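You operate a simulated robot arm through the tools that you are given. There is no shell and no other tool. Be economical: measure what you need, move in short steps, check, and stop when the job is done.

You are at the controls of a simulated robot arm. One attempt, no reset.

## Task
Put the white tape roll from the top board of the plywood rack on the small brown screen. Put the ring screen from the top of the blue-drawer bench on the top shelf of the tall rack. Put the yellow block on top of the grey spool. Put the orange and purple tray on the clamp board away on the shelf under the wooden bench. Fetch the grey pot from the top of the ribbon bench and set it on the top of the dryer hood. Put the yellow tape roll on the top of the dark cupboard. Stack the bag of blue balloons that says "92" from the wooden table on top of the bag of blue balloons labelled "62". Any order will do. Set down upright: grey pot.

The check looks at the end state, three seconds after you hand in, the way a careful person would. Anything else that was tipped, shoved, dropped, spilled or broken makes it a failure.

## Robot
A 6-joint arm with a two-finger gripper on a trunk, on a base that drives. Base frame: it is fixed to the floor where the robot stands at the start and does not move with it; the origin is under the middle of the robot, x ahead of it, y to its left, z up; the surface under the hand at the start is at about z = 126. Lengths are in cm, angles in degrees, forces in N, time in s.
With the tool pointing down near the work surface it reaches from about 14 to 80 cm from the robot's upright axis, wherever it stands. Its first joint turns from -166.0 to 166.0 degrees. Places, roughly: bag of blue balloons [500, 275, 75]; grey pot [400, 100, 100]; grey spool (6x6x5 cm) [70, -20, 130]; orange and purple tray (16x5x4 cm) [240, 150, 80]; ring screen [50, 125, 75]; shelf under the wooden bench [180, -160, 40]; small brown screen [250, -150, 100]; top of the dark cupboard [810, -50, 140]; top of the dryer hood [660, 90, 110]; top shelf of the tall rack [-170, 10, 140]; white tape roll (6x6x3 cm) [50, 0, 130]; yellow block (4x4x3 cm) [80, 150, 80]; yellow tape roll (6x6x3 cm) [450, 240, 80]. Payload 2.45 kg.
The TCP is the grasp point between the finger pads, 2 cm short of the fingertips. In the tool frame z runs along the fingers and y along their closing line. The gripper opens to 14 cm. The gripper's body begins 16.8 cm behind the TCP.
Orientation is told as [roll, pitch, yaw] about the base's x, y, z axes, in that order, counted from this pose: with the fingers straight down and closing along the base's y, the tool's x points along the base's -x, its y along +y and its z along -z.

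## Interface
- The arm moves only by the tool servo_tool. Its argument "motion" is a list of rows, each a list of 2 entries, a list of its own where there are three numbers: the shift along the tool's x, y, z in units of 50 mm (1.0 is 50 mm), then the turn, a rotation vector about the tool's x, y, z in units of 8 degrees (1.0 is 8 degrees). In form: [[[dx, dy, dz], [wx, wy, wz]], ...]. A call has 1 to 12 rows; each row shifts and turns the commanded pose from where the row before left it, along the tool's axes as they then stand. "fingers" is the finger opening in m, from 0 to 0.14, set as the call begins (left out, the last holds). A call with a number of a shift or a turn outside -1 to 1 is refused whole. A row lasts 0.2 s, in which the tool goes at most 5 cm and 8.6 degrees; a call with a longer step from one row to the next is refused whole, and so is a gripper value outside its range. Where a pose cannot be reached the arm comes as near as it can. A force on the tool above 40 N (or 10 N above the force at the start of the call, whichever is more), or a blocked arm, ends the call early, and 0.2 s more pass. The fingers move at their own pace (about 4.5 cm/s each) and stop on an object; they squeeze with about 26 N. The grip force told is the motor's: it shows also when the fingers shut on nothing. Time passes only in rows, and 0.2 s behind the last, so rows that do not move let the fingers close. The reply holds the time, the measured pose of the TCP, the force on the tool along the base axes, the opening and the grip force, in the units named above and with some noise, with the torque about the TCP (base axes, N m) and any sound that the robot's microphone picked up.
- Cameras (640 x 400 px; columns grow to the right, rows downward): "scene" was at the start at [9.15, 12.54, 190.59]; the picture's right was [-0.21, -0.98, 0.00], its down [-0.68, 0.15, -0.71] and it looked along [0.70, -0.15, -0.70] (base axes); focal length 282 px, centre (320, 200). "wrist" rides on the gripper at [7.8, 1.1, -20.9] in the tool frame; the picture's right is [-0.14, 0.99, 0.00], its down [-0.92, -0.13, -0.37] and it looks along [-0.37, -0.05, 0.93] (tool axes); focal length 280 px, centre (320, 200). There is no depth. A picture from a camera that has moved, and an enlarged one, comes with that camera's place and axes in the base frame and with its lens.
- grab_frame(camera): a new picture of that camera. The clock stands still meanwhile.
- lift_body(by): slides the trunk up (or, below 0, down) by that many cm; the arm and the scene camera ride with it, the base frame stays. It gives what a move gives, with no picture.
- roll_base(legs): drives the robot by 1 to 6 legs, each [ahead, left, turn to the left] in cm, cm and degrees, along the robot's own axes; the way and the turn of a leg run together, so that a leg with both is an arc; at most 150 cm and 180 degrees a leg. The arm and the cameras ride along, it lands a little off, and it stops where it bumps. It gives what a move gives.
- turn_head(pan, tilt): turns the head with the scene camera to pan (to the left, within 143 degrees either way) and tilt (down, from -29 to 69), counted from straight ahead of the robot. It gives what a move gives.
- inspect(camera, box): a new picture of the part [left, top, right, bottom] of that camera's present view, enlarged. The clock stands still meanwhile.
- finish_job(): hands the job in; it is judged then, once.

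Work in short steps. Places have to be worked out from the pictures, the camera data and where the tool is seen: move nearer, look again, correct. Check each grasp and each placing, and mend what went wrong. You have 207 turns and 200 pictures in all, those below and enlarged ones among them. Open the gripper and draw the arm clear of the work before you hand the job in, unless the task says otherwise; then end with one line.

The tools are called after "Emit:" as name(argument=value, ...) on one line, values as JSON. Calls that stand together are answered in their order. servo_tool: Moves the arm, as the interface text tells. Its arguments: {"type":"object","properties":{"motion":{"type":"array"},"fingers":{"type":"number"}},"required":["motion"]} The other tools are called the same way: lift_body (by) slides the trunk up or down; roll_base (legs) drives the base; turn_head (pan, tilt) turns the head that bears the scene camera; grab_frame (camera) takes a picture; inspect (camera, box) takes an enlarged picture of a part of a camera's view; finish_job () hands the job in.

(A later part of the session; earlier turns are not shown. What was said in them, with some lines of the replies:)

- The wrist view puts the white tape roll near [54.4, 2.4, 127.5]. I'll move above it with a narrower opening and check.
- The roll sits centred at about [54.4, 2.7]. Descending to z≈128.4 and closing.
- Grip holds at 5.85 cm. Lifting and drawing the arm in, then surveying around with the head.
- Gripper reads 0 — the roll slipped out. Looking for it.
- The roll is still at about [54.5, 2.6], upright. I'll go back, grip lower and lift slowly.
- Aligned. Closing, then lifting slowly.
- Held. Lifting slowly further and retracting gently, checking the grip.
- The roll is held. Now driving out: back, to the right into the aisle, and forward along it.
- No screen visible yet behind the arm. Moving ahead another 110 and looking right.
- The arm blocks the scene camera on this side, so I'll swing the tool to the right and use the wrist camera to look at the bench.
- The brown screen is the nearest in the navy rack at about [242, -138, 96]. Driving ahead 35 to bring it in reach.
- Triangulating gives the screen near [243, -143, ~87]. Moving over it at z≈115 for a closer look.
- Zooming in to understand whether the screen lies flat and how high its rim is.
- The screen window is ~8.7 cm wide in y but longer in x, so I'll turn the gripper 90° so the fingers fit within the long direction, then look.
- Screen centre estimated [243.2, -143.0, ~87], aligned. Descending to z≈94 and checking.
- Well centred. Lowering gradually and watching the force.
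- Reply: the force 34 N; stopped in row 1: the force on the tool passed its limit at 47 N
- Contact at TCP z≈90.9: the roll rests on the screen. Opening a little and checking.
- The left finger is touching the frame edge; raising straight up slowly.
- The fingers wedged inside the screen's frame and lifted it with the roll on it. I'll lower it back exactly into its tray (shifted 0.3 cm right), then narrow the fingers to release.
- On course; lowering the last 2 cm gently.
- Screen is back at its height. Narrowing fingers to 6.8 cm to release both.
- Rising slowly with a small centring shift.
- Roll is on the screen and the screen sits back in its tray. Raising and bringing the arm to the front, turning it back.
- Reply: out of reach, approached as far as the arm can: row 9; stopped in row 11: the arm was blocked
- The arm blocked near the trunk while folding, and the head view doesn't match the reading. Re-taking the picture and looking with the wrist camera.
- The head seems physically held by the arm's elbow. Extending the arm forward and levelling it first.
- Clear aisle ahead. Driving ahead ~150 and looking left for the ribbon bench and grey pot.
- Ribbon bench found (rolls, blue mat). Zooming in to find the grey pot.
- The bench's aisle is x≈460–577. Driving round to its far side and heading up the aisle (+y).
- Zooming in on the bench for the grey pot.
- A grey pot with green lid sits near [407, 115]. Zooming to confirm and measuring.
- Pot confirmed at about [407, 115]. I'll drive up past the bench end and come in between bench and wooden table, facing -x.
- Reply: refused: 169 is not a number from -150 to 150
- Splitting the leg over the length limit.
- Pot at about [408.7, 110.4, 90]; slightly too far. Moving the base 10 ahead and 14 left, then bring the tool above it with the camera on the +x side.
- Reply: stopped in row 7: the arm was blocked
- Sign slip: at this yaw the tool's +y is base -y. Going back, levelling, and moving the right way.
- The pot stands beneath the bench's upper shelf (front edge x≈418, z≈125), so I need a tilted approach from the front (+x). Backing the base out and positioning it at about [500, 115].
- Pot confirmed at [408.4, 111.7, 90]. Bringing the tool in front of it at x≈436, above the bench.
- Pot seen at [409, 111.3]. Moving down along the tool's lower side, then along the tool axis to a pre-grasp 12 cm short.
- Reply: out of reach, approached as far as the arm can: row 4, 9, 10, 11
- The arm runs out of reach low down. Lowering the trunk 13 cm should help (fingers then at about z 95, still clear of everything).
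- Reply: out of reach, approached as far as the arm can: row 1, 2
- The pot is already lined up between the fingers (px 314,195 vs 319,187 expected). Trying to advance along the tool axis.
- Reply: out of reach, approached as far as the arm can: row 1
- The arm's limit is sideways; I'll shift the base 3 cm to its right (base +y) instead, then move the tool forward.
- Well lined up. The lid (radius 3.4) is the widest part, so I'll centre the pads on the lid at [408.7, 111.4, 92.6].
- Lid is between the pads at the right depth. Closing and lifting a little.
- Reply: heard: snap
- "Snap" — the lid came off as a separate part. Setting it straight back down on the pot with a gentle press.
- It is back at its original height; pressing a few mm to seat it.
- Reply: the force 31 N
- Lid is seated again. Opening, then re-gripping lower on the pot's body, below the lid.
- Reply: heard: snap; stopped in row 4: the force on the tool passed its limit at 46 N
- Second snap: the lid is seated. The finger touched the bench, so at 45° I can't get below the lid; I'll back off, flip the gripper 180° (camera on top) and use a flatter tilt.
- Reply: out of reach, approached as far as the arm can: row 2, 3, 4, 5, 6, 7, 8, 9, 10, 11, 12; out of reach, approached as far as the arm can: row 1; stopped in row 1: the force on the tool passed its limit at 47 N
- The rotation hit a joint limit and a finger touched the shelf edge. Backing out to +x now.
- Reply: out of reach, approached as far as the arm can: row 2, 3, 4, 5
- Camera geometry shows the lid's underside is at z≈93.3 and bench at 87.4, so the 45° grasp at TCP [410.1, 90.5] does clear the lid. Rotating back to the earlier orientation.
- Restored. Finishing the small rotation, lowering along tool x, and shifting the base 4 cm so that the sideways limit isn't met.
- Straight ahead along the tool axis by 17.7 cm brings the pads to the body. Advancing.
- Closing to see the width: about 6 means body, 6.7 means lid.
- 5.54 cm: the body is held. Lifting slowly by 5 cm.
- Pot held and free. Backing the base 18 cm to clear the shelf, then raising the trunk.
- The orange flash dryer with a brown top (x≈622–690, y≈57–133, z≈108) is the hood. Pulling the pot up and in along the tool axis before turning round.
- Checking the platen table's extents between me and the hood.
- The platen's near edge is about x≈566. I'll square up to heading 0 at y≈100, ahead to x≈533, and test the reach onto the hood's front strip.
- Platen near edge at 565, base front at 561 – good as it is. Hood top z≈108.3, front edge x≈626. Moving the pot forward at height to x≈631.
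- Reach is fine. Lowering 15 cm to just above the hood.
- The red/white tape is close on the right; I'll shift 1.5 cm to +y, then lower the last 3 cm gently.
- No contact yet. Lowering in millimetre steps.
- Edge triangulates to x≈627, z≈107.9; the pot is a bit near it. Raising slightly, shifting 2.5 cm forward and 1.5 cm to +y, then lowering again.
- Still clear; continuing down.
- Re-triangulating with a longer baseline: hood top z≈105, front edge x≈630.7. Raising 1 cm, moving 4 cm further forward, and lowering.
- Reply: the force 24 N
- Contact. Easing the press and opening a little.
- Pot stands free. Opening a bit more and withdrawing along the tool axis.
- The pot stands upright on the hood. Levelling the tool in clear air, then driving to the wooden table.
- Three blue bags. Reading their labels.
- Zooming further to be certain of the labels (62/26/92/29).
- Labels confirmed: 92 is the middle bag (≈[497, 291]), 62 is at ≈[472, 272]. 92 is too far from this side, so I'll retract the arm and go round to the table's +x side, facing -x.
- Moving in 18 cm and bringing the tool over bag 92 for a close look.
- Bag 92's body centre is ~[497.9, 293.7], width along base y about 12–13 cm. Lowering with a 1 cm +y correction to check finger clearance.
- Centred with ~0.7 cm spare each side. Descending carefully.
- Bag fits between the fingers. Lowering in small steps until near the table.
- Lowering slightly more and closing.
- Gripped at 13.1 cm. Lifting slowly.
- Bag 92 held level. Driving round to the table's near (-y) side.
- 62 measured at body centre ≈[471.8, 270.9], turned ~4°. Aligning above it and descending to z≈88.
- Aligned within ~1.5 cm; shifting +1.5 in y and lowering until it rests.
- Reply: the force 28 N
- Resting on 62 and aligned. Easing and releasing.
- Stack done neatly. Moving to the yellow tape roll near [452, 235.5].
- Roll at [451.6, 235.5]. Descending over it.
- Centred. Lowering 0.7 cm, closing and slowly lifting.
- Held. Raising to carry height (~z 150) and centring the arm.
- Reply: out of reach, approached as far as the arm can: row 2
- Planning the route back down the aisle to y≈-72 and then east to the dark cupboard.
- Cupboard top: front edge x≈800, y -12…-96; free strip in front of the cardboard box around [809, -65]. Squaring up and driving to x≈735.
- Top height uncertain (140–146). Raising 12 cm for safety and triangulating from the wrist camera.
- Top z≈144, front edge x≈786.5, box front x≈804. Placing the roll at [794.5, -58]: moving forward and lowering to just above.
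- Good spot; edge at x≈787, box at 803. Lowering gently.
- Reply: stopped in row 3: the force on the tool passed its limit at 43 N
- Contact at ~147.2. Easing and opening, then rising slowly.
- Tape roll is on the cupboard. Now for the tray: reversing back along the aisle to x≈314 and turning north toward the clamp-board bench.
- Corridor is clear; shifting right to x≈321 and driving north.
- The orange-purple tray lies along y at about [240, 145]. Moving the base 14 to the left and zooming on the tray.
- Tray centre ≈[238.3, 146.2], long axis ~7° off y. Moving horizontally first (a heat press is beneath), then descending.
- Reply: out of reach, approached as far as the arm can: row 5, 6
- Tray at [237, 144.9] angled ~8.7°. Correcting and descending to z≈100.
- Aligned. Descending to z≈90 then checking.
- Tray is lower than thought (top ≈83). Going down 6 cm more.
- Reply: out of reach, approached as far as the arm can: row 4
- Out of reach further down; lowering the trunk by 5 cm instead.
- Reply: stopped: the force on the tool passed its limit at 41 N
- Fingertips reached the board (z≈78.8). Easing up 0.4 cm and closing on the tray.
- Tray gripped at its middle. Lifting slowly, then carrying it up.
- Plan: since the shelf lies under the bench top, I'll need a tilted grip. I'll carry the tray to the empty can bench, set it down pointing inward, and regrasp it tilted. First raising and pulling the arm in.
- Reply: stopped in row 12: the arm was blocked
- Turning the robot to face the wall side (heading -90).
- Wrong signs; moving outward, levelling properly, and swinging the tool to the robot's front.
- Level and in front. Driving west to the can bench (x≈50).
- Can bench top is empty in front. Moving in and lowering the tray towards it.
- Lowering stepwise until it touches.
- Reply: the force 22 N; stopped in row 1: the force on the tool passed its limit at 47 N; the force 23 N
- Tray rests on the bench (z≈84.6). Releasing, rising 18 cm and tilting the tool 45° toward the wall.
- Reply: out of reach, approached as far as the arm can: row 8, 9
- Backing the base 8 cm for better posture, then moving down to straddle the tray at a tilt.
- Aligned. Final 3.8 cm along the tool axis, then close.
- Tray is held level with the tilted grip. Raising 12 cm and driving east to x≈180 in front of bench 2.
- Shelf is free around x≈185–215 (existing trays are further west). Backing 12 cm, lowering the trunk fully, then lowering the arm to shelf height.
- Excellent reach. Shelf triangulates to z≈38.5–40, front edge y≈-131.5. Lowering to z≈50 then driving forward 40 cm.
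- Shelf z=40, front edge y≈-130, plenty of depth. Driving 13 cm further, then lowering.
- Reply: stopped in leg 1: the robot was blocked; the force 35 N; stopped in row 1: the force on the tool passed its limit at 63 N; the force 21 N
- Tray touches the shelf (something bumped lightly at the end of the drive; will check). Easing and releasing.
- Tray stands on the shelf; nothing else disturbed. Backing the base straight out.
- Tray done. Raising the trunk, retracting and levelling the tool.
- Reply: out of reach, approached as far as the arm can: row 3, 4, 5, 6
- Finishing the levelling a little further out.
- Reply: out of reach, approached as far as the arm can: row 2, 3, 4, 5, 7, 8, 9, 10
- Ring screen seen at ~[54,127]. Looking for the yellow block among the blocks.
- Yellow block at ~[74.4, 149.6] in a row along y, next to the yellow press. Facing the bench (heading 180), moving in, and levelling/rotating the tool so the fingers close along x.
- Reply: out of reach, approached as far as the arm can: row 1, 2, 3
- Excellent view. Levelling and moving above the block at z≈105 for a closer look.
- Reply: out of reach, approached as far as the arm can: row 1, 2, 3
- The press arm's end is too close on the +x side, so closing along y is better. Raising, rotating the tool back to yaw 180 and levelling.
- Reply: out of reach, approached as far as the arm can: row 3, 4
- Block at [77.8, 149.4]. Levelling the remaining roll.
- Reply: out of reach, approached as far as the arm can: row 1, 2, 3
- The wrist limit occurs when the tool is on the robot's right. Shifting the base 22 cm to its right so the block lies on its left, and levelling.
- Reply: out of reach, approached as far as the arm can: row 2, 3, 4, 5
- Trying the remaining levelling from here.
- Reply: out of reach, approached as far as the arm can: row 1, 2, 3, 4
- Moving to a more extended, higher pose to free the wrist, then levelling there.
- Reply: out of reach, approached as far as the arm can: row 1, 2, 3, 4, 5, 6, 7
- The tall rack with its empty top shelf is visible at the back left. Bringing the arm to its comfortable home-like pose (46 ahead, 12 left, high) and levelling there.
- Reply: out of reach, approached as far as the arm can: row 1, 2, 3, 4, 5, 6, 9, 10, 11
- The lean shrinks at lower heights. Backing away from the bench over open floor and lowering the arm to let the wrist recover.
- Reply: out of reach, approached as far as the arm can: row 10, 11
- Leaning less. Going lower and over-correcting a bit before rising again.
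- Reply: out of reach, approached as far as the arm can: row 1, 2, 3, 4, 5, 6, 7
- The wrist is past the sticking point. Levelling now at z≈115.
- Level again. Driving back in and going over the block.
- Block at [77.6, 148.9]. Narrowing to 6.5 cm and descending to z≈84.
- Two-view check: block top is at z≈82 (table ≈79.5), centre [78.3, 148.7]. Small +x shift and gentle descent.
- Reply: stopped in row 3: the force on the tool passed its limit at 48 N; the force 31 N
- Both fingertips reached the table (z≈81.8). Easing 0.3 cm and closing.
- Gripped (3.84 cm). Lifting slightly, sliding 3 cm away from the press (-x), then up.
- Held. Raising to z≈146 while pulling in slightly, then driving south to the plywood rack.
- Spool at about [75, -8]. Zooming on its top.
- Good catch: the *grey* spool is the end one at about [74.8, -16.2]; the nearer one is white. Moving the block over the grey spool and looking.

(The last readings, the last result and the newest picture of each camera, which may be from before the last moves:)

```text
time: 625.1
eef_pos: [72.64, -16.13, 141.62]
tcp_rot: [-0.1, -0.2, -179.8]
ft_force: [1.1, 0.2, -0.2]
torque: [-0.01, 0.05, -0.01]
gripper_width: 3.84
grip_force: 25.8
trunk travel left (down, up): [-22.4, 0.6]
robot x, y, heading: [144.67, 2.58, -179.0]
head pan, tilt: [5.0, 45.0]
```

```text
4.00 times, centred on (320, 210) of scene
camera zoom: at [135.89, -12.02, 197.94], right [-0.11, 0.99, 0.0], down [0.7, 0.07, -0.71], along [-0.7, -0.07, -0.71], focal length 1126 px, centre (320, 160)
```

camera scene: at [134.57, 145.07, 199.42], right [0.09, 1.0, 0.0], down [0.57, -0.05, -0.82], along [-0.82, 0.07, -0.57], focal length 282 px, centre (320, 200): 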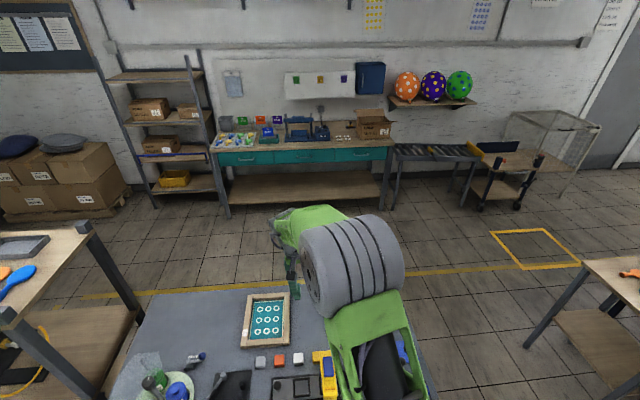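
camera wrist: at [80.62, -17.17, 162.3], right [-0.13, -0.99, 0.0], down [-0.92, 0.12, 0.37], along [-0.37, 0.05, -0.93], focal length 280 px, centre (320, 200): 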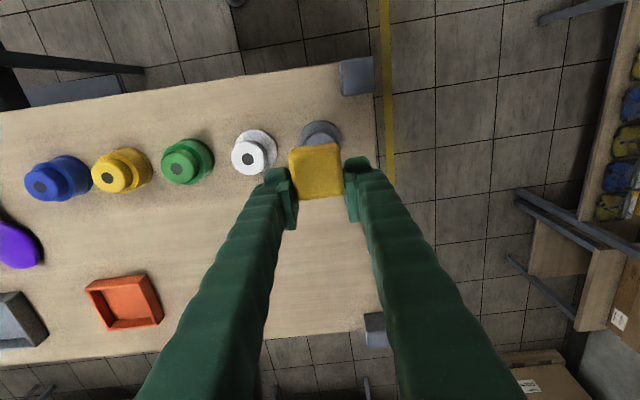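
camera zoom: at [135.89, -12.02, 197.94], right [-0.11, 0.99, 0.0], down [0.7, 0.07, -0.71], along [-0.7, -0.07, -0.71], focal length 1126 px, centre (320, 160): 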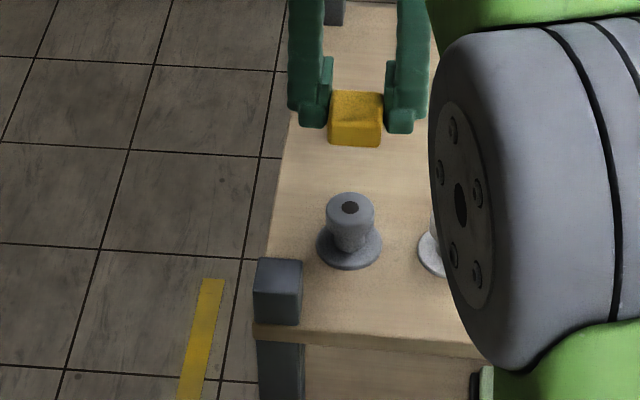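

Block and spool agree within 0.5 cm. Small correction and lowering.

Emit:
servo_tool(motion=[[[-0.04, 0.06, 0.3], [0, 0, 0]], [[0, 0, 0.4], [0, 0, 0]], [[0, 0, 0.4], [0, 0, 0]], [[0, 0, 0.25], [0, 0, 0]], [[0, 0, 0.1], [0, 0, 0]], [[0, 0, 0], [0, 0, 0]]])

Emit:
inspect(camera="scene", box=[280, 170, 380, 240])

Emit:
grab_frame(camera="wrist")

```text
time: 626.5
eef_pos: [72.34, -16.49, 134.2]
tcp_rot: [-0.1, -0.1, -179.8]
ft_force: [1.0, 0.4, -0.9]
torque: [-0.01, 0.02, 0.01]
gripper_width: 3.85
grip_force: 26.0
trunk travel left (down, up): [-22.4, 0.6]
robot x, y, heading: [144.47, 2.79, -178.8]
head pan, tilt: [5.0, 45.0]
```

```text
5.71 times, centred on (330, 205) of scene
camera zoom: at [135.85, -12.04, 197.94], right [-0.11, 0.99, 0.0], down [0.7, 0.07, -0.71], along [-0.7, -0.07, -0.71], focal length 1609 px, centre (263, 171)
```

zoom: 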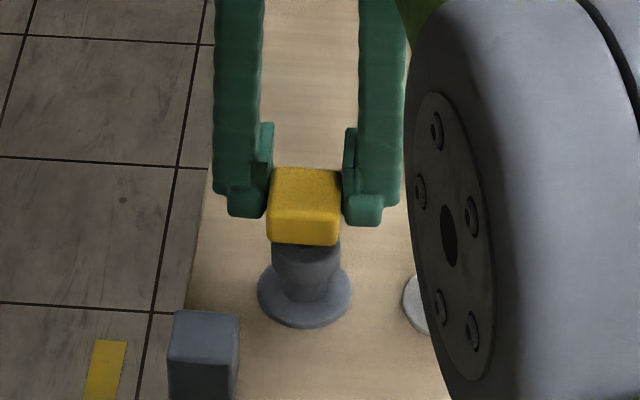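

```text
32 pictures are left
camera wrist: at [80.37, -17.58, 154.97], right [-0.13, -0.99, 0.0], down [-0.92, 0.12, 0.37], along [-0.37, 0.05, -0.93], focal length 280 px, centre (320, 200)
```

wrist: 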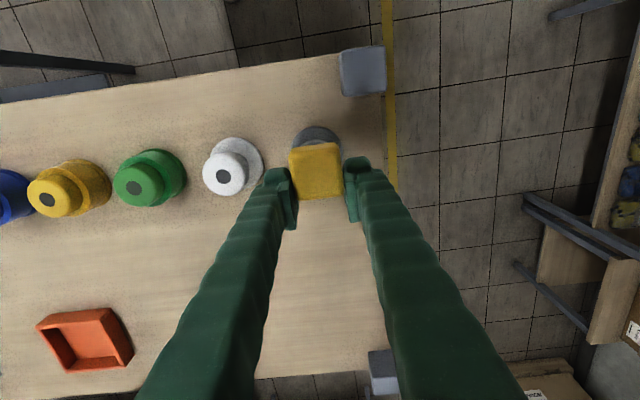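

Aligned over the spool. Lowering in small steps.

Emit:
servo_tool(motion=[[[0, 0, 0.06], [0, 0, 0]], [[0, 0, 0.06], [0, 0, 0]], [[0, 0, 0], [0, 0, 0]]])

Emit:
servo_tool(motion=[[[0, 0, 0.05], [0, 0, 0]], [[0, 0, 0.05], [0, 0, 0]], [[0, 0, 0], [0, 0, 0]]])

```text
time: 627.3
eef_pos: [72.38, -16.46, 133.58]
tcp_rot: [-0.2, -0.4, -179.9]
ft_force: [0.5, -0.5, 0.4]
torque: [0.0, 0.01, -0.03]
gripper_width: 3.83
grip_force: 26.2
trunk travel left (down, up): [-22.4, 0.6]
robot x, y, heading: [144.47, 2.77, -179.1]
head pan, tilt: [5.0, 45.0]
```

```text
time: 628.1
eef_pos: [72.51, -16.55, 133.16]
tcp_rot: [-0.1, -0.2, -179.7]
ft_force: [-0.1, 0.0, 0.0]
torque: [-0.01, 0.02, -0.01]
gripper_width: 3.83
grip_force: 26.3
trunk travel left (down, up): [-22.4, 0.6]
robot x, y, heading: [144.47, 2.56, -179.0]
head pan, tilt: [5.0, 45.0]
```

Emit:
servo_tool(motion=[[[0, 0, 0.04], [0, 0, 0]], [[0, 0, 0.04], [0, 0, 0]], [[0, 0, 0], [0, 0, 0]]])

Emit:
servo_tool(motion=[[[0, 0, 0.04], [0, 0, 0]], [[0, 0, 0.03], [0, 0, 0]], [[0, 0, 0], [0, 0, 0]]])

Emit:
inspect(camera="scene", box=[280, 170, 380, 240])

```text
time: 628.9
eef_pos: [72.41, -16.56, 132.64]
tcp_rot: [-0.1, -0.2, -179.7]
ft_force: [-0.2, 1.0, -0.6]
torque: [-0.02, 0.03, 0.0]
gripper_width: 3.83
grip_force: 26.1
trunk travel left (down, up): [-22.4, 0.6]
robot x, y, heading: [144.45, 2.79, -178.8]
head pan, tilt: [5.0, 45.0]
```

```text
time: 629.7
eef_pos: [72.42, -16.56, 132.58]
tcp_rot: [0.0, -0.4, -179.8]
ft_force: [-2.8, -0.8, 16.6]
torque: [-0.02, -0.22, 0.01]
gripper_width: 3.85
grip_force: 26.2
trunk travel left (down, up): [-22.4, 0.6]
robot x, y, heading: [144.6, 2.52, -179.0]
head pan, tilt: [5.0, 45.0]
```

```text
5.71 times, centred on (330, 205) of scene
camera zoom: at [135.99, -12.01, 197.96], right [-0.11, 0.99, 0.0], down [0.7, 0.07, -0.71], along [-0.7, -0.07, -0.71], focal length 1609 px, centre (263, 171)
```

zoom: 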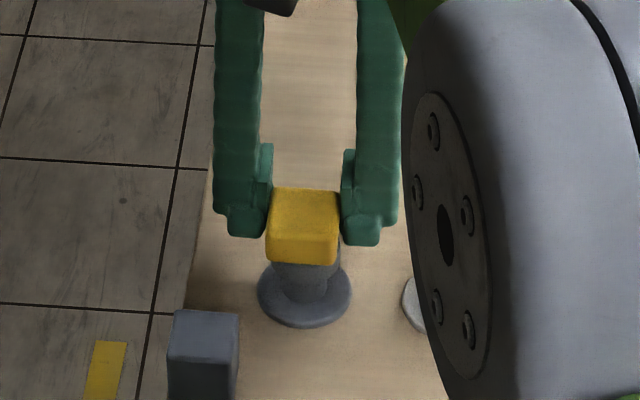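

Contact. Easing slightly, releasing, and rising.

Emit:
servo_tool(motion=[[[0, 0, -0.025], [0, 0, 0]], [[0, 0, 0], [0, 0, 0]]])

Emit:
servo_tool(motion=[[[0, 0, 0], [0, 0, 0]], [[0, 0, 0], [0, 0, 0]], [[0, 0, 0], [0, 0, 0]]], fingers=0.06)

Emit:
servo_tool(motion=[[[0, 0, -0.1], [0, 0, 0]], [[0, 0, -0.3], [0, 0, 0]], [[0, 0, -0.6], [0, 0, 0]], [[0, 0, -0.8], [0, 0, 0]], [[0.3, 0, -0.8], [0, 0, 0]], [[0.8, 0, 0], [0, 0, 0]], [[0.8, 0, 0], [0, 0, 0]]])

Emit:
inspect(camera="scene", box=[280, 170, 380, 240])

```text
time: 630.3
eef_pos: [72.51, -16.58, 132.48]
tcp_rot: [0.0, -0.3, -179.6]
ft_force: [-4.0, -3.6, 15.1]
torque: [-0.06, -0.07, -0.05]
gripper_width: 3.82
grip_force: 26.1
trunk travel left (down, up): [-22.4, 0.6]
robot x, y, heading: [144.42, 2.49, -179.0]
head pan, tilt: [5.0, 45.0]
```

```text
time: 631.1
eef_pos: [72.4, -16.43, 132.37]
tcp_rot: [-0.1, -0.2, -179.8]
ft_force: [0.0, 0.4, 0.9]
torque: [-0.01, 0.0, -0.01]
gripper_width: 6.0
grip_force: 0.2
trunk travel left (down, up): [-22.4, 0.6]
robot x, y, heading: [144.68, 2.59, -178.7]
head pan, tilt: [5.0, 45.0]
```

```text
time: 632.7
eef_pos: [82.15, -16.39, 145.38]
tcp_rot: [-0.1, -0.4, -179.8]
ft_force: [0.0, -0.2, 0.0]
torque: [-0.03, 0.06, 0.0]
gripper_width: 6.01
grip_force: 0.0
trunk travel left (down, up): [-22.4, 0.6]
robot x, y, heading: [144.42, 2.78, -179.0]
head pan, tilt: [5.0, 45.0]
```

```text
5.71 times, centred on (330, 205) of scene
camera zoom: at [136.04, -12.01, 197.95], right [-0.11, 0.99, 0.0], down [0.7, 0.07, -0.71], along [-0.7, -0.07, -0.71], focal length 1609 px, centre (263, 171)
```

zoom: 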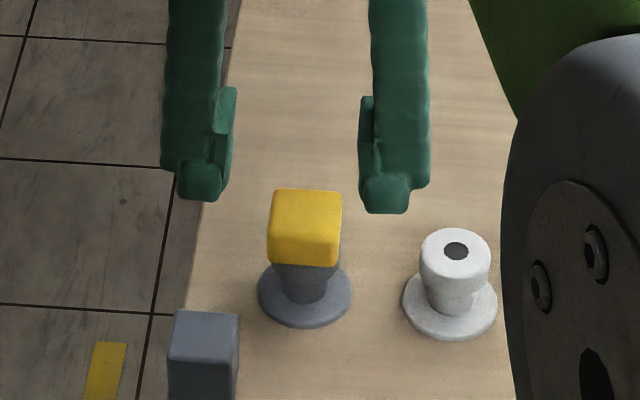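

Block sits on the grey spool. Now the ring screen: I'll go round to the bench's west side, which is also nearer the tall rack.

Emit:
roll_base(legs=[[0, 73, -1], [150, 0, 0], [8, 0, 0], [0, -100, 0], [0, -89, 0], [0, 0, 179]])

Emit:
turn_head(pan=10, tilt=45)

Emit:
grab_frame(camera="scene")

```text
time: 670.8
eef_pos: [53.48, 133.01, 145.27]
tcp_rot: [0.0, -0.2, -3.3]
ft_force: [0.5, -0.1, 0.9]
torque: [0.0, 0.02, 0.01]
gripper_width: 5.99
grip_force: 0.1
trunk travel left (down, up): [-22.4, 0.6]
robot x, y, heading: [-10.16, 117.73, -2.1]
head pan, tilt: [5.0, 45.0]
```

```text
time: 671.5
eef_pos: [53.51, 133.06, 145.44]
tcp_rot: [-0.1, -0.3, -3.4]
ft_force: [-0.5, -0.1, 0.2]
torque: [-0.01, 0.01, -0.03]
gripper_width: 6.01
grip_force: 0.1
trunk travel left (down, up): [-22.4, 0.6]
robot x, y, heading: [-10.25, 117.79, -2.4]
head pan, tilt: [10.0, 45.0]
```

```text
29 pictures are left
camera scene: at [-0.25, 133.16, 197.94], right [0.13, -0.99, 0.0], down [-0.7, -0.09, -0.71], along [0.7, 0.09, -0.71], focal length 282 px, centre (320, 200)
```

scene: 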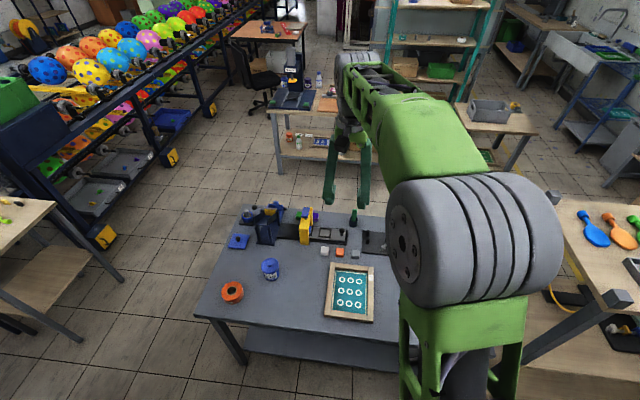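

Screen centre ≈[59.3, 127.7]. Moving over it and lowering to z≈103.

Emit:
servo_tool(motion=[[[-0.4, -0.4, 0.4], [0, 0, -0.1]], [[-0.4, -0.4, 0.6], [0, 0, -0.1]], [[-0.3, -0.3, 0.8], [0, 0, 0]], [[0, 0, 0.9], [0, 0, 0]], [[0, 0, 0.9], [0, 0, 0]], [[0, 0, 0.9], [0, 0, 0]], [[0, 0, 0.9], [0, 0, 0]], [[0, 0, 0.9], [0, 0, 0]], [[0, 0, 0.9], [0, 0, 0]], [[0, 0, 0.9], [0, 0, 0]], [[0, 0, 0.4], [0, 0, 0]]], fingers=0.085)

Emit:
grab_frame(camera="wrist")

```text
time: 673.9
eef_pos: [58.85, 127.24, 102.61]
tcp_rot: [-0.1, -0.3, -1.7]
ft_force: [-0.2, 0.6, -0.2]
torque: [0.02, 0.02, 0.0]
gripper_width: 8.48
grip_force: 0.1
trunk travel left (down, up): [-22.4, 0.6]
robot x, y, heading: [-10.32, 118.27, -2.5]
head pan, tilt: [10.0, 45.0]
```

```text
28 pictures are left
camera wrist: at [51.01, 128.59, 123.36], right [0.17, 0.99, 0.0], down [0.91, -0.15, 0.37], along [0.37, -0.06, -0.93], focal length 280 px, centre (320, 200)
```

wrist: 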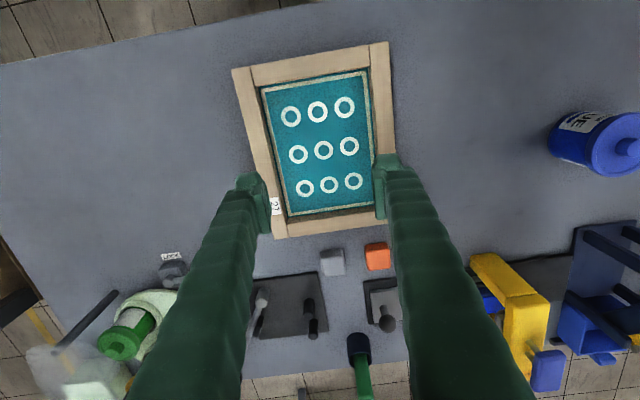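

Window spans y 120.6–135.1, centre [59.5, 127.9]; I'll grip it from inside by opening the fingers. Lowering to just above the mesh.

Emit:
servo_tool(motion=[[[-0.1, 0.14, 0.5], [0, 0, 0]], [[0, 0, 0.7], [0, 0, 0]], [[0, 0, 0.8], [0, 0, 0]], [[0, 0, 0.6], [0, 0, 0]], [[0, 0, 0.4], [0, 0, 0]], [[0, 0, 0.2], [0, 0, 0]], [[0, 0, 0], [0, 0, 0]]])

Emit:
servo_tool(motion=[[[0, 0, 0.06], [0, 0, 0]], [[0, 0, 0.06], [0, 0, 0]], [[0, 0, 0], [0, 0, 0]]])

Emit:
grab_frame(camera="wrist")

```text
time: 675.5
eef_pos: [59.58, 127.93, 86.82]
tcp_rot: [0.0, -0.3, -1.7]
ft_force: [-0.5, 0.3, 0.1]
torque: [-0.02, 0.0, -0.01]
gripper_width: 8.5
grip_force: 0.0
trunk travel left (down, up): [-22.4, 0.6]
robot x, y, heading: [-9.98, 117.57, -2.6]
head pan, tilt: [10.0, 45.0]
```

```text
time: 676.2
eef_pos: [59.46, 127.95, 86.23]
tcp_rot: [-0.1, -0.2, -1.7]
ft_force: [0.6, -0.4, -0.4]
torque: [0.0, -0.02, 0.03]
gripper_width: 8.5
grip_force: 0.1
trunk travel left (down, up): [-22.4, 0.6]
robot x, y, heading: [-10.08, 118.14, -2.5]
head pan, tilt: [10.0, 45.0]
```

```text
27 pictures are left
camera wrist: at [51.7, 129.31, 107.04], right [0.17, 0.99, 0.0], down [0.92, -0.15, 0.37], along [0.37, -0.06, -0.93], focal length 280 px, centre (320, 200)
```

wrist: 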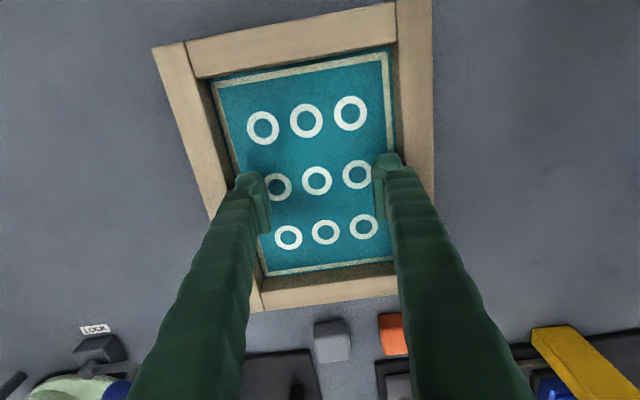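

Both fingers are within the window. Continuing down in small steps to feel the mesh.

Emit:
servo_tool(motion=[[[0, 0, 0.06], [0, 0, 0]], [[0, 0, 0.06], [0, 0, 0]], [[0, 0, 0], [0, 0, 0]]])

Emit:
servo_tool(motion=[[[0, 0, 0.05], [0, 0, 0]], [[0, 0, 0.05], [0, 0, 0]], [[0, 0, 0], [0, 0, 0]]])

Emit:
servo_tool(motion=[[[0, 0, 0.04], [0, 0, 0]], [[0, 0, 0.03], [0, 0, 0]], [[0, 0, 0], [0, 0, 0]]])

```text
time: 677.0
eef_pos: [59.46, 127.9, 85.74]
tcp_rot: [-0.2, -0.2, -1.7]
ft_force: [0.2, 0.6, 0.5]
torque: [-0.03, -0.01, 0.03]
gripper_width: 8.5
grip_force: 0.0
trunk travel left (down, up): [-22.4, 0.6]
robot x, y, heading: [-10.08, 118.05, -2.5]
head pan, tilt: [10.0, 45.0]
```

```text
time: 677.9
eef_pos: [59.58, 127.74, 85.22]
tcp_rot: [-0.1, -0.3, -1.6]
ft_force: [0.1, 0.1, 0.7]
torque: [0.01, -0.03, 0.02]
gripper_width: 8.49
grip_force: 0.1
trunk travel left (down, up): [-22.4, 0.6]
robot x, y, heading: [-9.77, 117.67, -2.7]
head pan, tilt: [10.0, 45.0]
```

```text
time: 678.6
eef_pos: [59.53, 127.91, 84.66]
tcp_rot: [-0.2, -0.2, -1.7]
ft_force: [-0.2, -0.9, -0.2]
torque: [0.02, -0.04, 0.0]
gripper_width: 8.51
grip_force: 0.1
trunk travel left (down, up): [-22.4, 0.6]
robot x, y, heading: [-9.61, 117.45, -2.4]
head pan, tilt: [10.0, 45.0]
```

Tips are ~0.9 cm above the table with no contact. Opening the fingers against the inside of the frame.

Emit:
servo_tool(motion=[[[0, 0, 0], [0, 0, 0]], [[0, 0, 0], [0, 0, 0]], [[0, 0, 0], [0, 0, 0]], [[0, 0, 0], [0, 0, 0]], [[0, 0, 0], [0, 0, 0]]], fingers=0.14)

Emit:
grab_frame(camera="wrist")

```text
time: 679.9
eef_pos: [59.5, 127.87, 84.76]
tcp_rot: [-0.1, -0.3, -1.6]
ft_force: [1.1, -1.4, 3.3]
torque: [-0.1, 0.0, 0.18]
gripper_width: 11.08
grip_force: 0.0
trunk travel left (down, up): [-22.4, 0.6]
robot x, y, heading: [-10.19, 117.5, -2.5]
head pan, tilt: [10.0, 45.0]
```

```text
26 pictures are left
camera wrist: at [51.66, 129.23, 105.6], right [0.17, 0.99, 0.0], down [0.91, -0.15, 0.37], along [0.37, -0.06, -0.93], focal length 280 px, centre (320, 200)
```

wrist: 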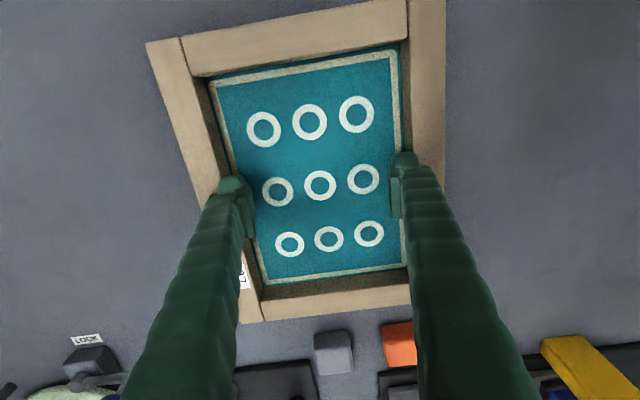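

Expanded to 11.08 and stopped on the frame. Lifting slowly.

Emit:
servo_tool(motion=[[[0, 0, -0.04], [0, 0, 0]], [[0, 0, -0.06], [0, 0, 0]], [[0, 0, -0.1], [0, 0, 0]], [[0, 0, -0.15], [0, 0, 0]], [[0, 0, -0.2], [0, 0, 0]], [[0, 0, -0.2], [0, 0, 0]], [[0, 0, 0], [0, 0, 0]]])

Emit:
grab_frame(camera="wrist")

```text
time: 681.5
eef_pos: [59.29, 127.87, 88.6]
tcp_rot: [-0.1, -0.2, -1.6]
ft_force: [-0.2, 0.0, -2.0]
torque: [0.0, 0.03, -0.02]
gripper_width: 11.11
grip_force: 0.0
trunk travel left (down, up): [-22.4, 0.6]
robot x, y, heading: [-9.82, 117.92, -2.3]
head pan, tilt: [10.0, 45.0]
```

```text
25 pictures are left
camera wrist: at [51.62, 129.3, 109.37], right [0.17, 0.99, 0.0], down [0.92, -0.15, 0.37], along [0.37, -0.06, -0.93], focal length 280 px, centre (320, 200)
```

wrist: 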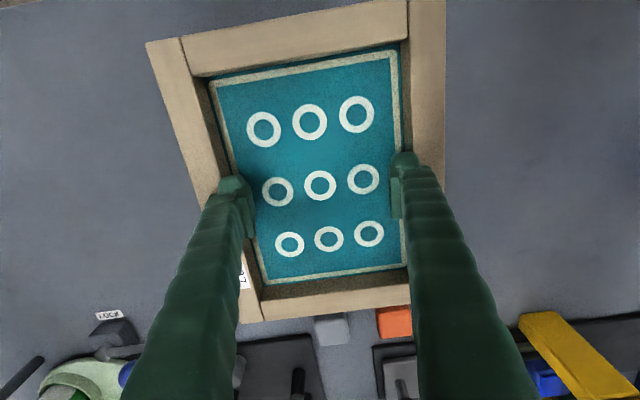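

Screen held (≈2 N). Raising smoothly to z≈152.

Emit:
servo_tool(motion=[[[0, 0, -0.3], [0, 0, 0]], [[0, 0, -0.4], [0, 0, 0]], [[0, 0, -0.5], [0, 0, 0]], [[0, 0, -0.55], [0, 0, 0]], [[0, 0, -0.55], [0, 0, 0]], [[0.1, 0, -0.55], [0, 0, 0]], [[0.1, 0, -0.55], [0, 0, 0]], [[0.1, 0, -0.55], [0, 0, 0]], [[0.1, 0, -0.55], [0, 0, 0]], [[0.1, 0, -0.55], [0, 0, 0]], [[0.1, 0, -0.55], [0, 0, 0]], [[0.1, 0, -0.55], [0, 0, 0]]])

Emit:
servo_tool(motion=[[[0.2, 0, -0.55], [0, 0, 0]], [[0.2, 0, -0.55], [0, 0, 0]], [[0.2, 0, -0.55], [0, 0, 0]], [[0.2, 0, -0.55], [0, 0, 0]], [[0.2, 0, -0.55], [0, 0, 0]], [[0.2, 0, -0.55], [0, 0, 0]], [[0.2, 0, -0.55], [0, 0, 0]], [[0.2, 0, -0.55], [0, 0, 0]], [[0.2, 0, -0.5], [0, 0, 0]], [[0.2, 0, -0.5], [0, 0, 0]], [[0.1, 0, -0.4], [0, 0, 0]], [[0, 0, -0.3], [0, 0, 0]]])

Emit:
turn_head(pan=140, tilt=25)

Emit:
grab_frame(camera="scene")

```text
time: 684.0
eef_pos: [55.79, 128.04, 119.28]
tcp_rot: [-0.1, -0.3, -1.6]
ft_force: [0.4, -0.2, -1.1]
torque: [-0.01, -0.03, 0.02]
gripper_width: 11.08
grip_force: 0.0
trunk travel left (down, up): [-22.4, 0.6]
robot x, y, heading: [-10.18, 117.92, -2.2]
head pan, tilt: [10.0, 45.0]
```

```text
time: 686.6
eef_pos: [45.03, 128.46, 149.85]
tcp_rot: [-0.1, -0.4, -1.8]
ft_force: [0.3, -0.4, -2.6]
torque: [0.0, 0.05, -0.01]
gripper_width: 11.08
grip_force: 0.0
trunk travel left (down, up): [-22.4, 0.6]
robot x, y, heading: [-10.41, 117.74, -2.3]
head pan, tilt: [10.0, 45.0]
```

```text
time: 688.8
eef_pos: [45.16, 128.47, 149.84]
tcp_rot: [-0.1, -0.2, -1.7]
ft_force: [0.1, -0.6, -3.7]
torque: [-0.03, 0.01, -0.03]
gripper_width: 11.09
grip_force: 0.0
trunk travel left (down, up): [-22.4, 0.6]
robot x, y, heading: [-9.81, 117.65, -2.5]
head pan, tilt: [140.0, 25.0]
```

```text
24 pictures are left
camera scene: at [-15.09, 138.32, 201.0], right [0.68, 0.74, 0.0], down [0.31, -0.29, -0.91], along [-0.67, 0.61, -0.42], focal length 282 px, centre (320, 200)
```

scene: 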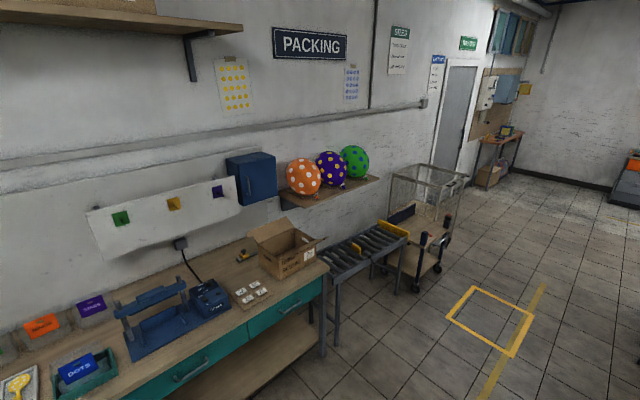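

Turning to face the tall rack and sliding down to y≈18.

Emit:
roll_base(legs=[[0, 0, 90], [0, 0, 92], [0, 99, 0]])

Emit:
turn_head(pan=12, tilt=25)

Emit:
grab_frame(camera="scene")

Emit:
grab_frame(camera="wrist")

```text
time: 705.4
eef_pos: [-68.01, 8.49, 149.77]
tcp_rot: [-0.1, -0.2, 179.1]
ft_force: [-0.6, 0.0, -1.9]
torque: [0.01, -0.02, -0.03]
gripper_width: 11.07
grip_force: 0.0
trunk travel left (down, up): [-22.4, 0.6]
robot x, y, heading: [-13.2, 19.86, 178.2]
head pan, tilt: [140.0, 25.0]
```

```text
time: 707.5
eef_pos: [-68.03, 8.47, 149.77]
tcp_rot: [-0.1, -0.2, 179.0]
ft_force: [0.7, 0.3, -2.4]
torque: [0.02, -0.04, 0.03]
gripper_width: 11.09
grip_force: 0.1
trunk travel left (down, up): [-22.4, 0.6]
robot x, y, heading: [-12.9, 20.11, 178.2]
head pan, tilt: [12.0, 25.0]
```

```text
23 pictures are left
camera scene: at [-23.32, 4.52, 201.0], right [-0.18, 0.98, 0.0], down [0.42, 0.08, -0.91], along [-0.89, -0.16, -0.42], focal length 282 px, centre (320, 200)
```

scene: 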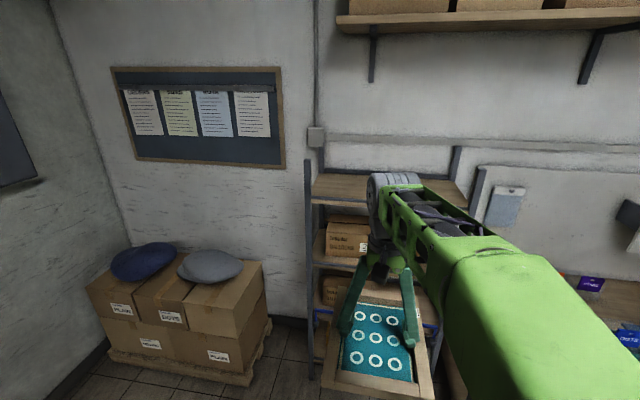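

```text
22 pictures are left
camera wrist: at [-60.12, 7.34, 170.56], right [-0.15, -0.99, 0.0], down [-0.92, 0.14, 0.37], along [-0.37, 0.06, -0.93], focal length 280 px, centre (320, 200)
```

wrist: 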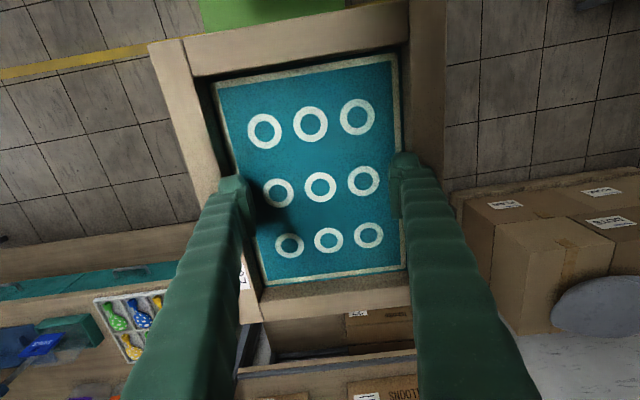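

Top shelf empty: x -150…-196, y -22…52, z≈140. Raising 4 cm more and driving in 88 cm.

Emit:
servo_tool(motion=[[[0, 0, -0.2], [0, 0, 0]], [[0, 0, -0.3], [0, 0, 0]], [[0, 0, -0.3], [0, 0, 0]], [[0, 0, -0.1], [0, 0, 0]]])

Emit:
roll_base(legs=[[60, 0, 1]])

Emit:
grab_frame(camera="wrist")

Emit:
turn_head(pan=15, tilt=35)

Emit:
grab_frame(camera="scene")

```text
time: 708.5
eef_pos: [-67.89, 8.59, 154.27]
tcp_rot: [-0.1, -0.2, 179.1]
ft_force: [0.7, -1.1, -2.9]
torque: [0.0, 0.0, 0.02]
gripper_width: 11.1
grip_force: 0.1
trunk travel left (down, up): [-22.4, 0.6]
robot x, y, heading: [-13.05, 19.53, 178.2]
head pan, tilt: [12.0, 25.0]
```

```text
time: 711.9
eef_pos: [-128.06, 8.95, 154.23]
tcp_rot: [-0.1, -0.2, -179.9]
ft_force: [-0.8, -1.0, -1.1]
torque: [0.01, -0.03, 0.03]
gripper_width: 11.08
grip_force: 0.1
trunk travel left (down, up): [-22.4, 0.6]
robot x, y, heading: [-73.12, 21.42, 179.2]
head pan, tilt: [12.0, 25.0]
```

```text
21 pictures are left
camera wrist: at [-120.08, 7.84, 175.03], right [-0.14, -0.99, 0.0], down [-0.92, 0.13, 0.37], along [-0.37, 0.05, -0.93], focal length 280 px, centre (320, 200)
```

wrist: 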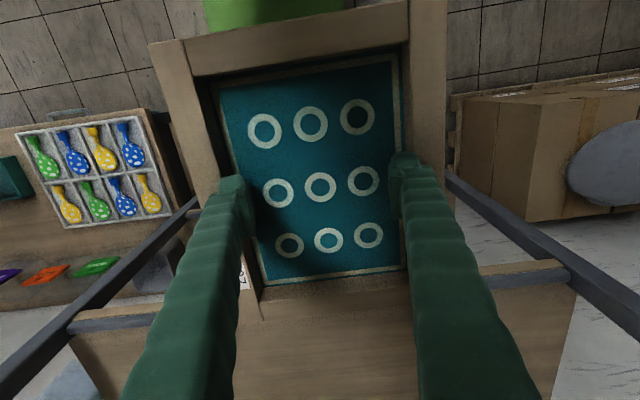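

```text
time: 712.6
eef_pos: [-127.85, 8.99, 154.25]
tcp_rot: [-0.1, -0.1, -179.9]
ft_force: [-0.2, -0.4, -3.0]
torque: [-0.02, -0.01, 0.02]
gripper_width: 11.08
grip_force: 0.0
trunk travel left (down, up): [-22.4, 0.6]
robot x, y, heading: [-73.34, 20.99, 179.3]
head pan, tilt: [15.0, 35.0]
```

```text
20 pictures are left
camera scene: at [-82.72, 5.24, 199.43], right [-0.25, 0.97, 0.0], down [0.56, 0.14, -0.82], along [-0.79, -0.2, -0.57], focal length 282 px, centre (320, 200)
```

scene: 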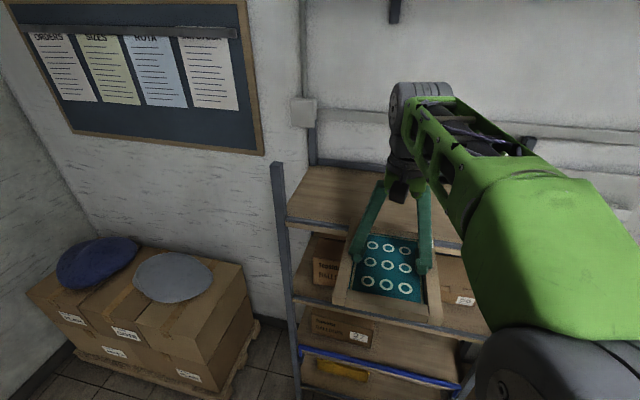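

Shelf z≈140.6, front edge x≈-149.4. Driving 30 more, then 9 cm forward with the arm and down.

Emit:
roll_base(legs=[[30, 0, 0.5]])

Emit:
servo_tool(motion=[[[-0.3, 0, 0], [0, 0, 0]], [[-0.5, -0.1, 0], [0, 0, 0]], [[-0.5, -0.2, 0], [0, 0, 0]], [[-0.4, -0.1, 0.1], [0, 0, 0]], [[-0.2, 0, 0.3], [0, 0, 0]], [[0, 0, 0.4], [0, 0, 0]], [[0, 0, 0.4], [0, 0, 0]], [[0, 0, 0.3], [0, 0, 0]], [[0, 0, 0], [0, 0, 0]]])

Emit:
grab_frame(camera="wrist")

Emit:
grab_frame(camera="scene")

```text
time: 714.6
eef_pos: [-157.58, 8.43, 154.23]
tcp_rot: [0.0, -0.2, -179.2]
ft_force: [-0.6, 0.4, -3.5]
torque: [-0.01, -0.06, 0.02]
gripper_width: 11.06
grip_force: 0.1
trunk travel left (down, up): [-22.4, 0.6]
robot x, y, heading: [-102.7, 20.95, 179.8]
head pan, tilt: [15.0, 35.0]
```

```text
time: 716.6
eef_pos: [-166.9, 10.34, 146.9]
tcp_rot: [-0.1, -0.3, -179.2]
ft_force: [-0.1, -0.2, -1.6]
torque: [-0.03, -0.01, -0.02]
gripper_width: 11.12
grip_force: 0.1
trunk travel left (down, up): [-22.4, 0.6]
robot x, y, heading: [-102.74, 21.83, 180.2]
head pan, tilt: [15.0, 35.0]
```

```text
19 pictures are left
camera wrist: at [-158.96, 9.38, 167.65], right [-0.12, -0.99, 0.0], down [-0.92, 0.11, 0.37], along [-0.37, 0.05, -0.93], focal length 280 px, centre (320, 200)
```

wrist: 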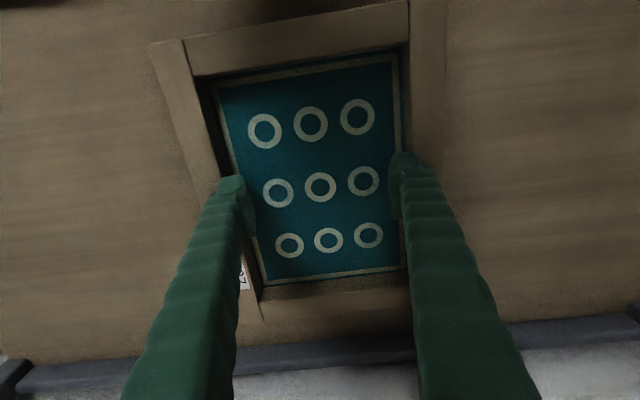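

```text
18 pictures are left
camera scene: at [-112.17, 5.31, 199.42], right [-0.26, 0.97, 0.0], down [0.55, 0.15, -0.82], along [-0.79, -0.21, -0.57], focal length 282 px, centre (320, 200)
```

scene: 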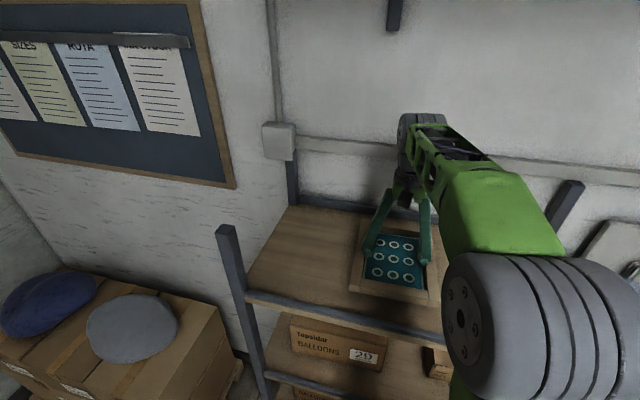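

Screen is fully over the shelf. Lowering to contact.

Emit:
servo_tool(motion=[[[0, 0, 0.2], [0, 0, 0]], [[0, 0, 0.2], [0, 0, 0]], [[0, 0, 0.1], [0, 0, 0]], [[0, 0, 0], [0, 0, 0]]])

Emit:
servo_tool(motion=[[[0, 0, 0.06], [0, 0, 0]], [[0, 0, 0.06], [0, 0, 0]], [[0, 0, 0], [0, 0, 0]]])

Emit:
servo_tool(motion=[[[0, 0, 0.04], [0, 0, 0]], [[0, 0, 0.04], [0, 0, 0]], [[0, 0, 0], [0, 0, 0]]])

```text
time: 717.8
eef_pos: [-166.98, 10.32, 144.8]
tcp_rot: [0.0, -0.9, -179.2]
ft_force: [1.5, 0.2, 10.9]
torque: [-0.13, -0.89, 0.18]
gripper_width: 11.1
grip_force: 0.0
trunk travel left (down, up): [-22.4, 0.6]
robot x, y, heading: [-102.89, 21.21, 179.8]
head pan, tilt: [15.0, 35.0]
stopped in row 4: the force on the tool passed its limit at 41 N (the readings are from after the stop); the commanded pose is now the measured one
```

```text
time: 718.3
eef_pos: [-167.12, 10.3, 144.76]
tcp_rot: [0.0, -1.3, -179.3]
ft_force: [2.3, -0.4, 12.9]
torque: [0.33, -0.86, 0.0]
gripper_width: 11.07
grip_force: 0.2
trunk travel left (down, up): [-22.4, 0.6]
robot x, y, heading: [-103.15, 21.38, 179.7]
head pan, tilt: [15.0, 35.0]
stopped in row 2: the force on the tool passed its limit at 44 N (the readings are from after the stop); the commanded pose is now the measured one
```

```text
time: 719.0
eef_pos: [-167.36, 10.25, 144.69]
tcp_rot: [0.0, -1.9, -179.1]
ft_force: [3.0, -1.2, 15.6]
torque: [0.75, -0.86, -0.14]
gripper_width: 11.06
grip_force: 0.0
trunk travel left (down, up): [-22.4, 0.6]
robot x, y, heading: [-102.96, 21.5, -180.3]
head pan, tilt: [15.0, 35.0]
stopped in row 3: the force on the tool passed its limit at 42 N (the readings are from after the stop); the commanded pose is now the measured one
```

Contact is biased toward the front — maybe a front lip. Checking with the cameras.

Emit:
grab_frame(camera="wrist")

Emit:
inspect(camera="scene", box=[220, 180, 480, 360])

```text
17 pictures are left
camera wrist: at [-158.78, 9.39, 165.35], right [-0.12, -0.99, 0.01], down [-0.91, 0.11, 0.4], along [-0.4, 0.04, -0.92], focal length 280 px, centre (320, 200)
```

wrist: 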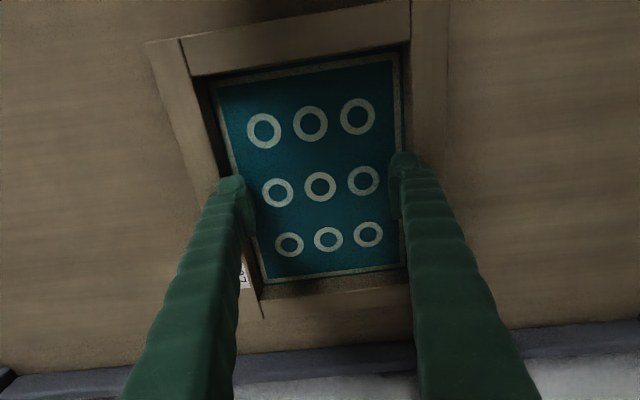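

```text
2.22 times, centred on (350, 270) of scene
camera zoom: at [-111.97, 5.31, 199.41], right [-0.26, 0.97, 0.0], down [0.55, 0.15, -0.82], along [-0.79, -0.21, -0.57], focal length 626 px, centre (253, 44)
```

zoom: 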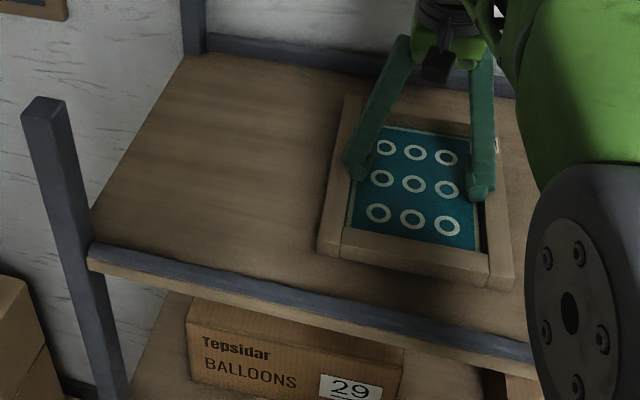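

The screen lies on the shelf board inside the front bar. Easing and closing the fingers to release.

Emit:
servo_tool(motion=[[[0, 0, -0.01], [0, 0, 0]], [[0, 0, 0], [0, 0, 0]], [[0, 0, 0], [0, 0, 0]], [[0, 0, 0], [0, 0, 0]]], fingers=0.09)

Emit:
servo_tool(motion=[[[0, 0, -0.06], [0, 0, 0]], [[0, 0, -0.15], [0, 0, 0]], [[0, 0, -0.3], [0, 0, 0]], [[0, 0, -0.5], [0, 0, 0]], [[0, 0, -0.5], [0, 0, 0]], [[0.2, 0, -0.3], [0, 0, 0]]])

Emit:
grab_frame(camera="wrist")

Emit:
inspect(camera="scene", box=[220, 180, 480, 360])

```text
time: 720.0
eef_pos: [-167.35, 10.3, 144.92]
tcp_rot: [0.2, -2.0, -179.1]
ft_force: [-2.2, 7.1, 29.1]
torque: [2.16, -0.36, 0.3]
gripper_width: 10.03
grip_force: 7.0
trunk travel left (down, up): [-22.4, 0.6]
robot x, y, heading: [-103.15, 21.39, 180.2]
head pan, tilt: [15.0, 35.0]
```

```text
time: 721.4
eef_pos: [-166.3, 10.32, 153.75]
tcp_rot: [0.0, -1.8, -179.1]
ft_force: [-0.4, 0.4, -0.7]
torque: [0.01, 0.06, -0.01]
gripper_width: 8.98
grip_force: 0.1
trunk travel left (down, up): [-22.4, 0.6]
robot x, y, heading: [-102.76, 20.96, -179.8]
head pan, tilt: [15.0, 35.0]
```

```text
15 pictures are left
camera wrist: at [-157.64, 9.44, 174.35], right [-0.12, -0.99, 0.01], down [-0.91, 0.11, 0.4], along [-0.39, 0.04, -0.92], focal length 280 px, centre (320, 200)
```

wrist: 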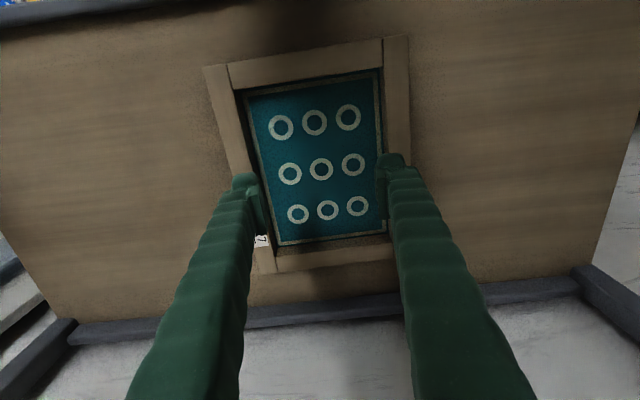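

```text
2.22 times, centred on (350, 270) of scene
camera zoom: at [-112.01, 5.32, 199.43], right [-0.26, 0.97, 0.0], down [0.55, 0.15, -0.82], along [-0.79, -0.21, -0.57], focal length 626 px, centre (253, 44)
```

zoom: 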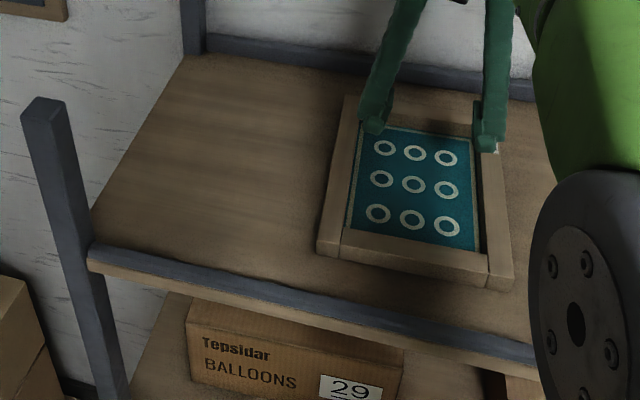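

The ring screen lies flat on the top shelf. Raising and backing away.

Emit:
servo_tool(motion=[[[0.2, 0, -0.6], [0, 0, 0]], [[0.4, 0, -0.4], [0, 0, 0]], [[0.6, 0, 0], [0, 0, 0]]], fingers=0.1)

Emit:
roll_base(legs=[[-60, 0, 0]])

Emit:
turn_head(pan=10, tilt=25)

Emit:
grab_frame(camera="scene")

```text
time: 722.1
eef_pos: [-159.76, 10.45, 158.5]
tcp_rot: [0.2, -1.8, -179.1]
ft_force: [0.7, -0.1, 0.3]
torque: [-0.01, 0.08, 0.03]
gripper_width: 9.99
grip_force: 0.1
trunk travel left (down, up): [-22.4, 0.6]
robot x, y, heading: [-102.7, 21.08, 180.2]
head pan, tilt: [15.0, 35.0]
```

```text
time: 725.5
eef_pos: [-100.49, 10.53, 158.54]
tcp_rot: [0.0, -1.8, -179.3]
ft_force: [-0.3, -0.4, 0.3]
torque: [-0.02, 0.02, 0.03]
gripper_width: 9.99
grip_force: 0.1
trunk travel left (down, up): [-22.4, 0.6]
robot x, y, heading: [-43.53, 21.51, 180.0]
head pan, tilt: [15.0, 35.0]
```

```text
time: 726.2
eef_pos: [-100.65, 10.5, 158.47]
tcp_rot: [0.1, -1.7, -179.2]
ft_force: [0.8, -0.7, -0.5]
torque: [0.02, -0.01, 0.0]
gripper_width: 10.03
grip_force: 0.1
trunk travel left (down, up): [-22.4, 0.6]
robot x, y, heading: [-43.41, 21.28, 180.0]
head pan, tilt: [10.0, 25.0]
```

```text
13 pictures are left
camera scene: at [-53.44, 5.93, 200.99], right [-0.17, 0.99, 0.0], down [0.42, 0.07, -0.91], along [-0.89, -0.16, -0.42], focal length 282 px, centre (320, 200)
```

scene: 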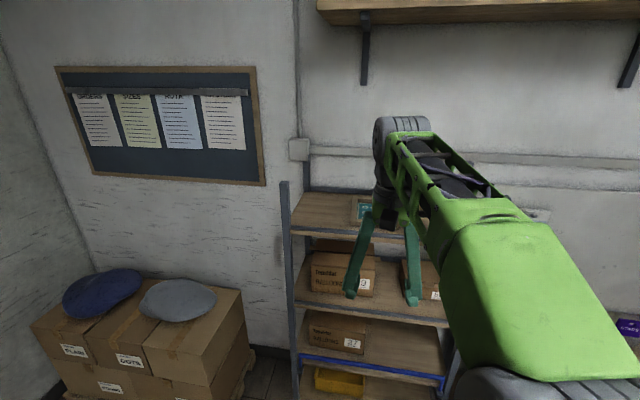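

All seven placements are done, the gripper is open and the arm is clear. Handing in.

Emit:
finish_job()

```text
The job is handed in.
```

I completed all seven placements, checked each one on camera, and handed the job in. The grey pot's lid came off briefly when I first gripped it, and I pressed it back on before moving the pot, which now stands upright on the dryer hood.
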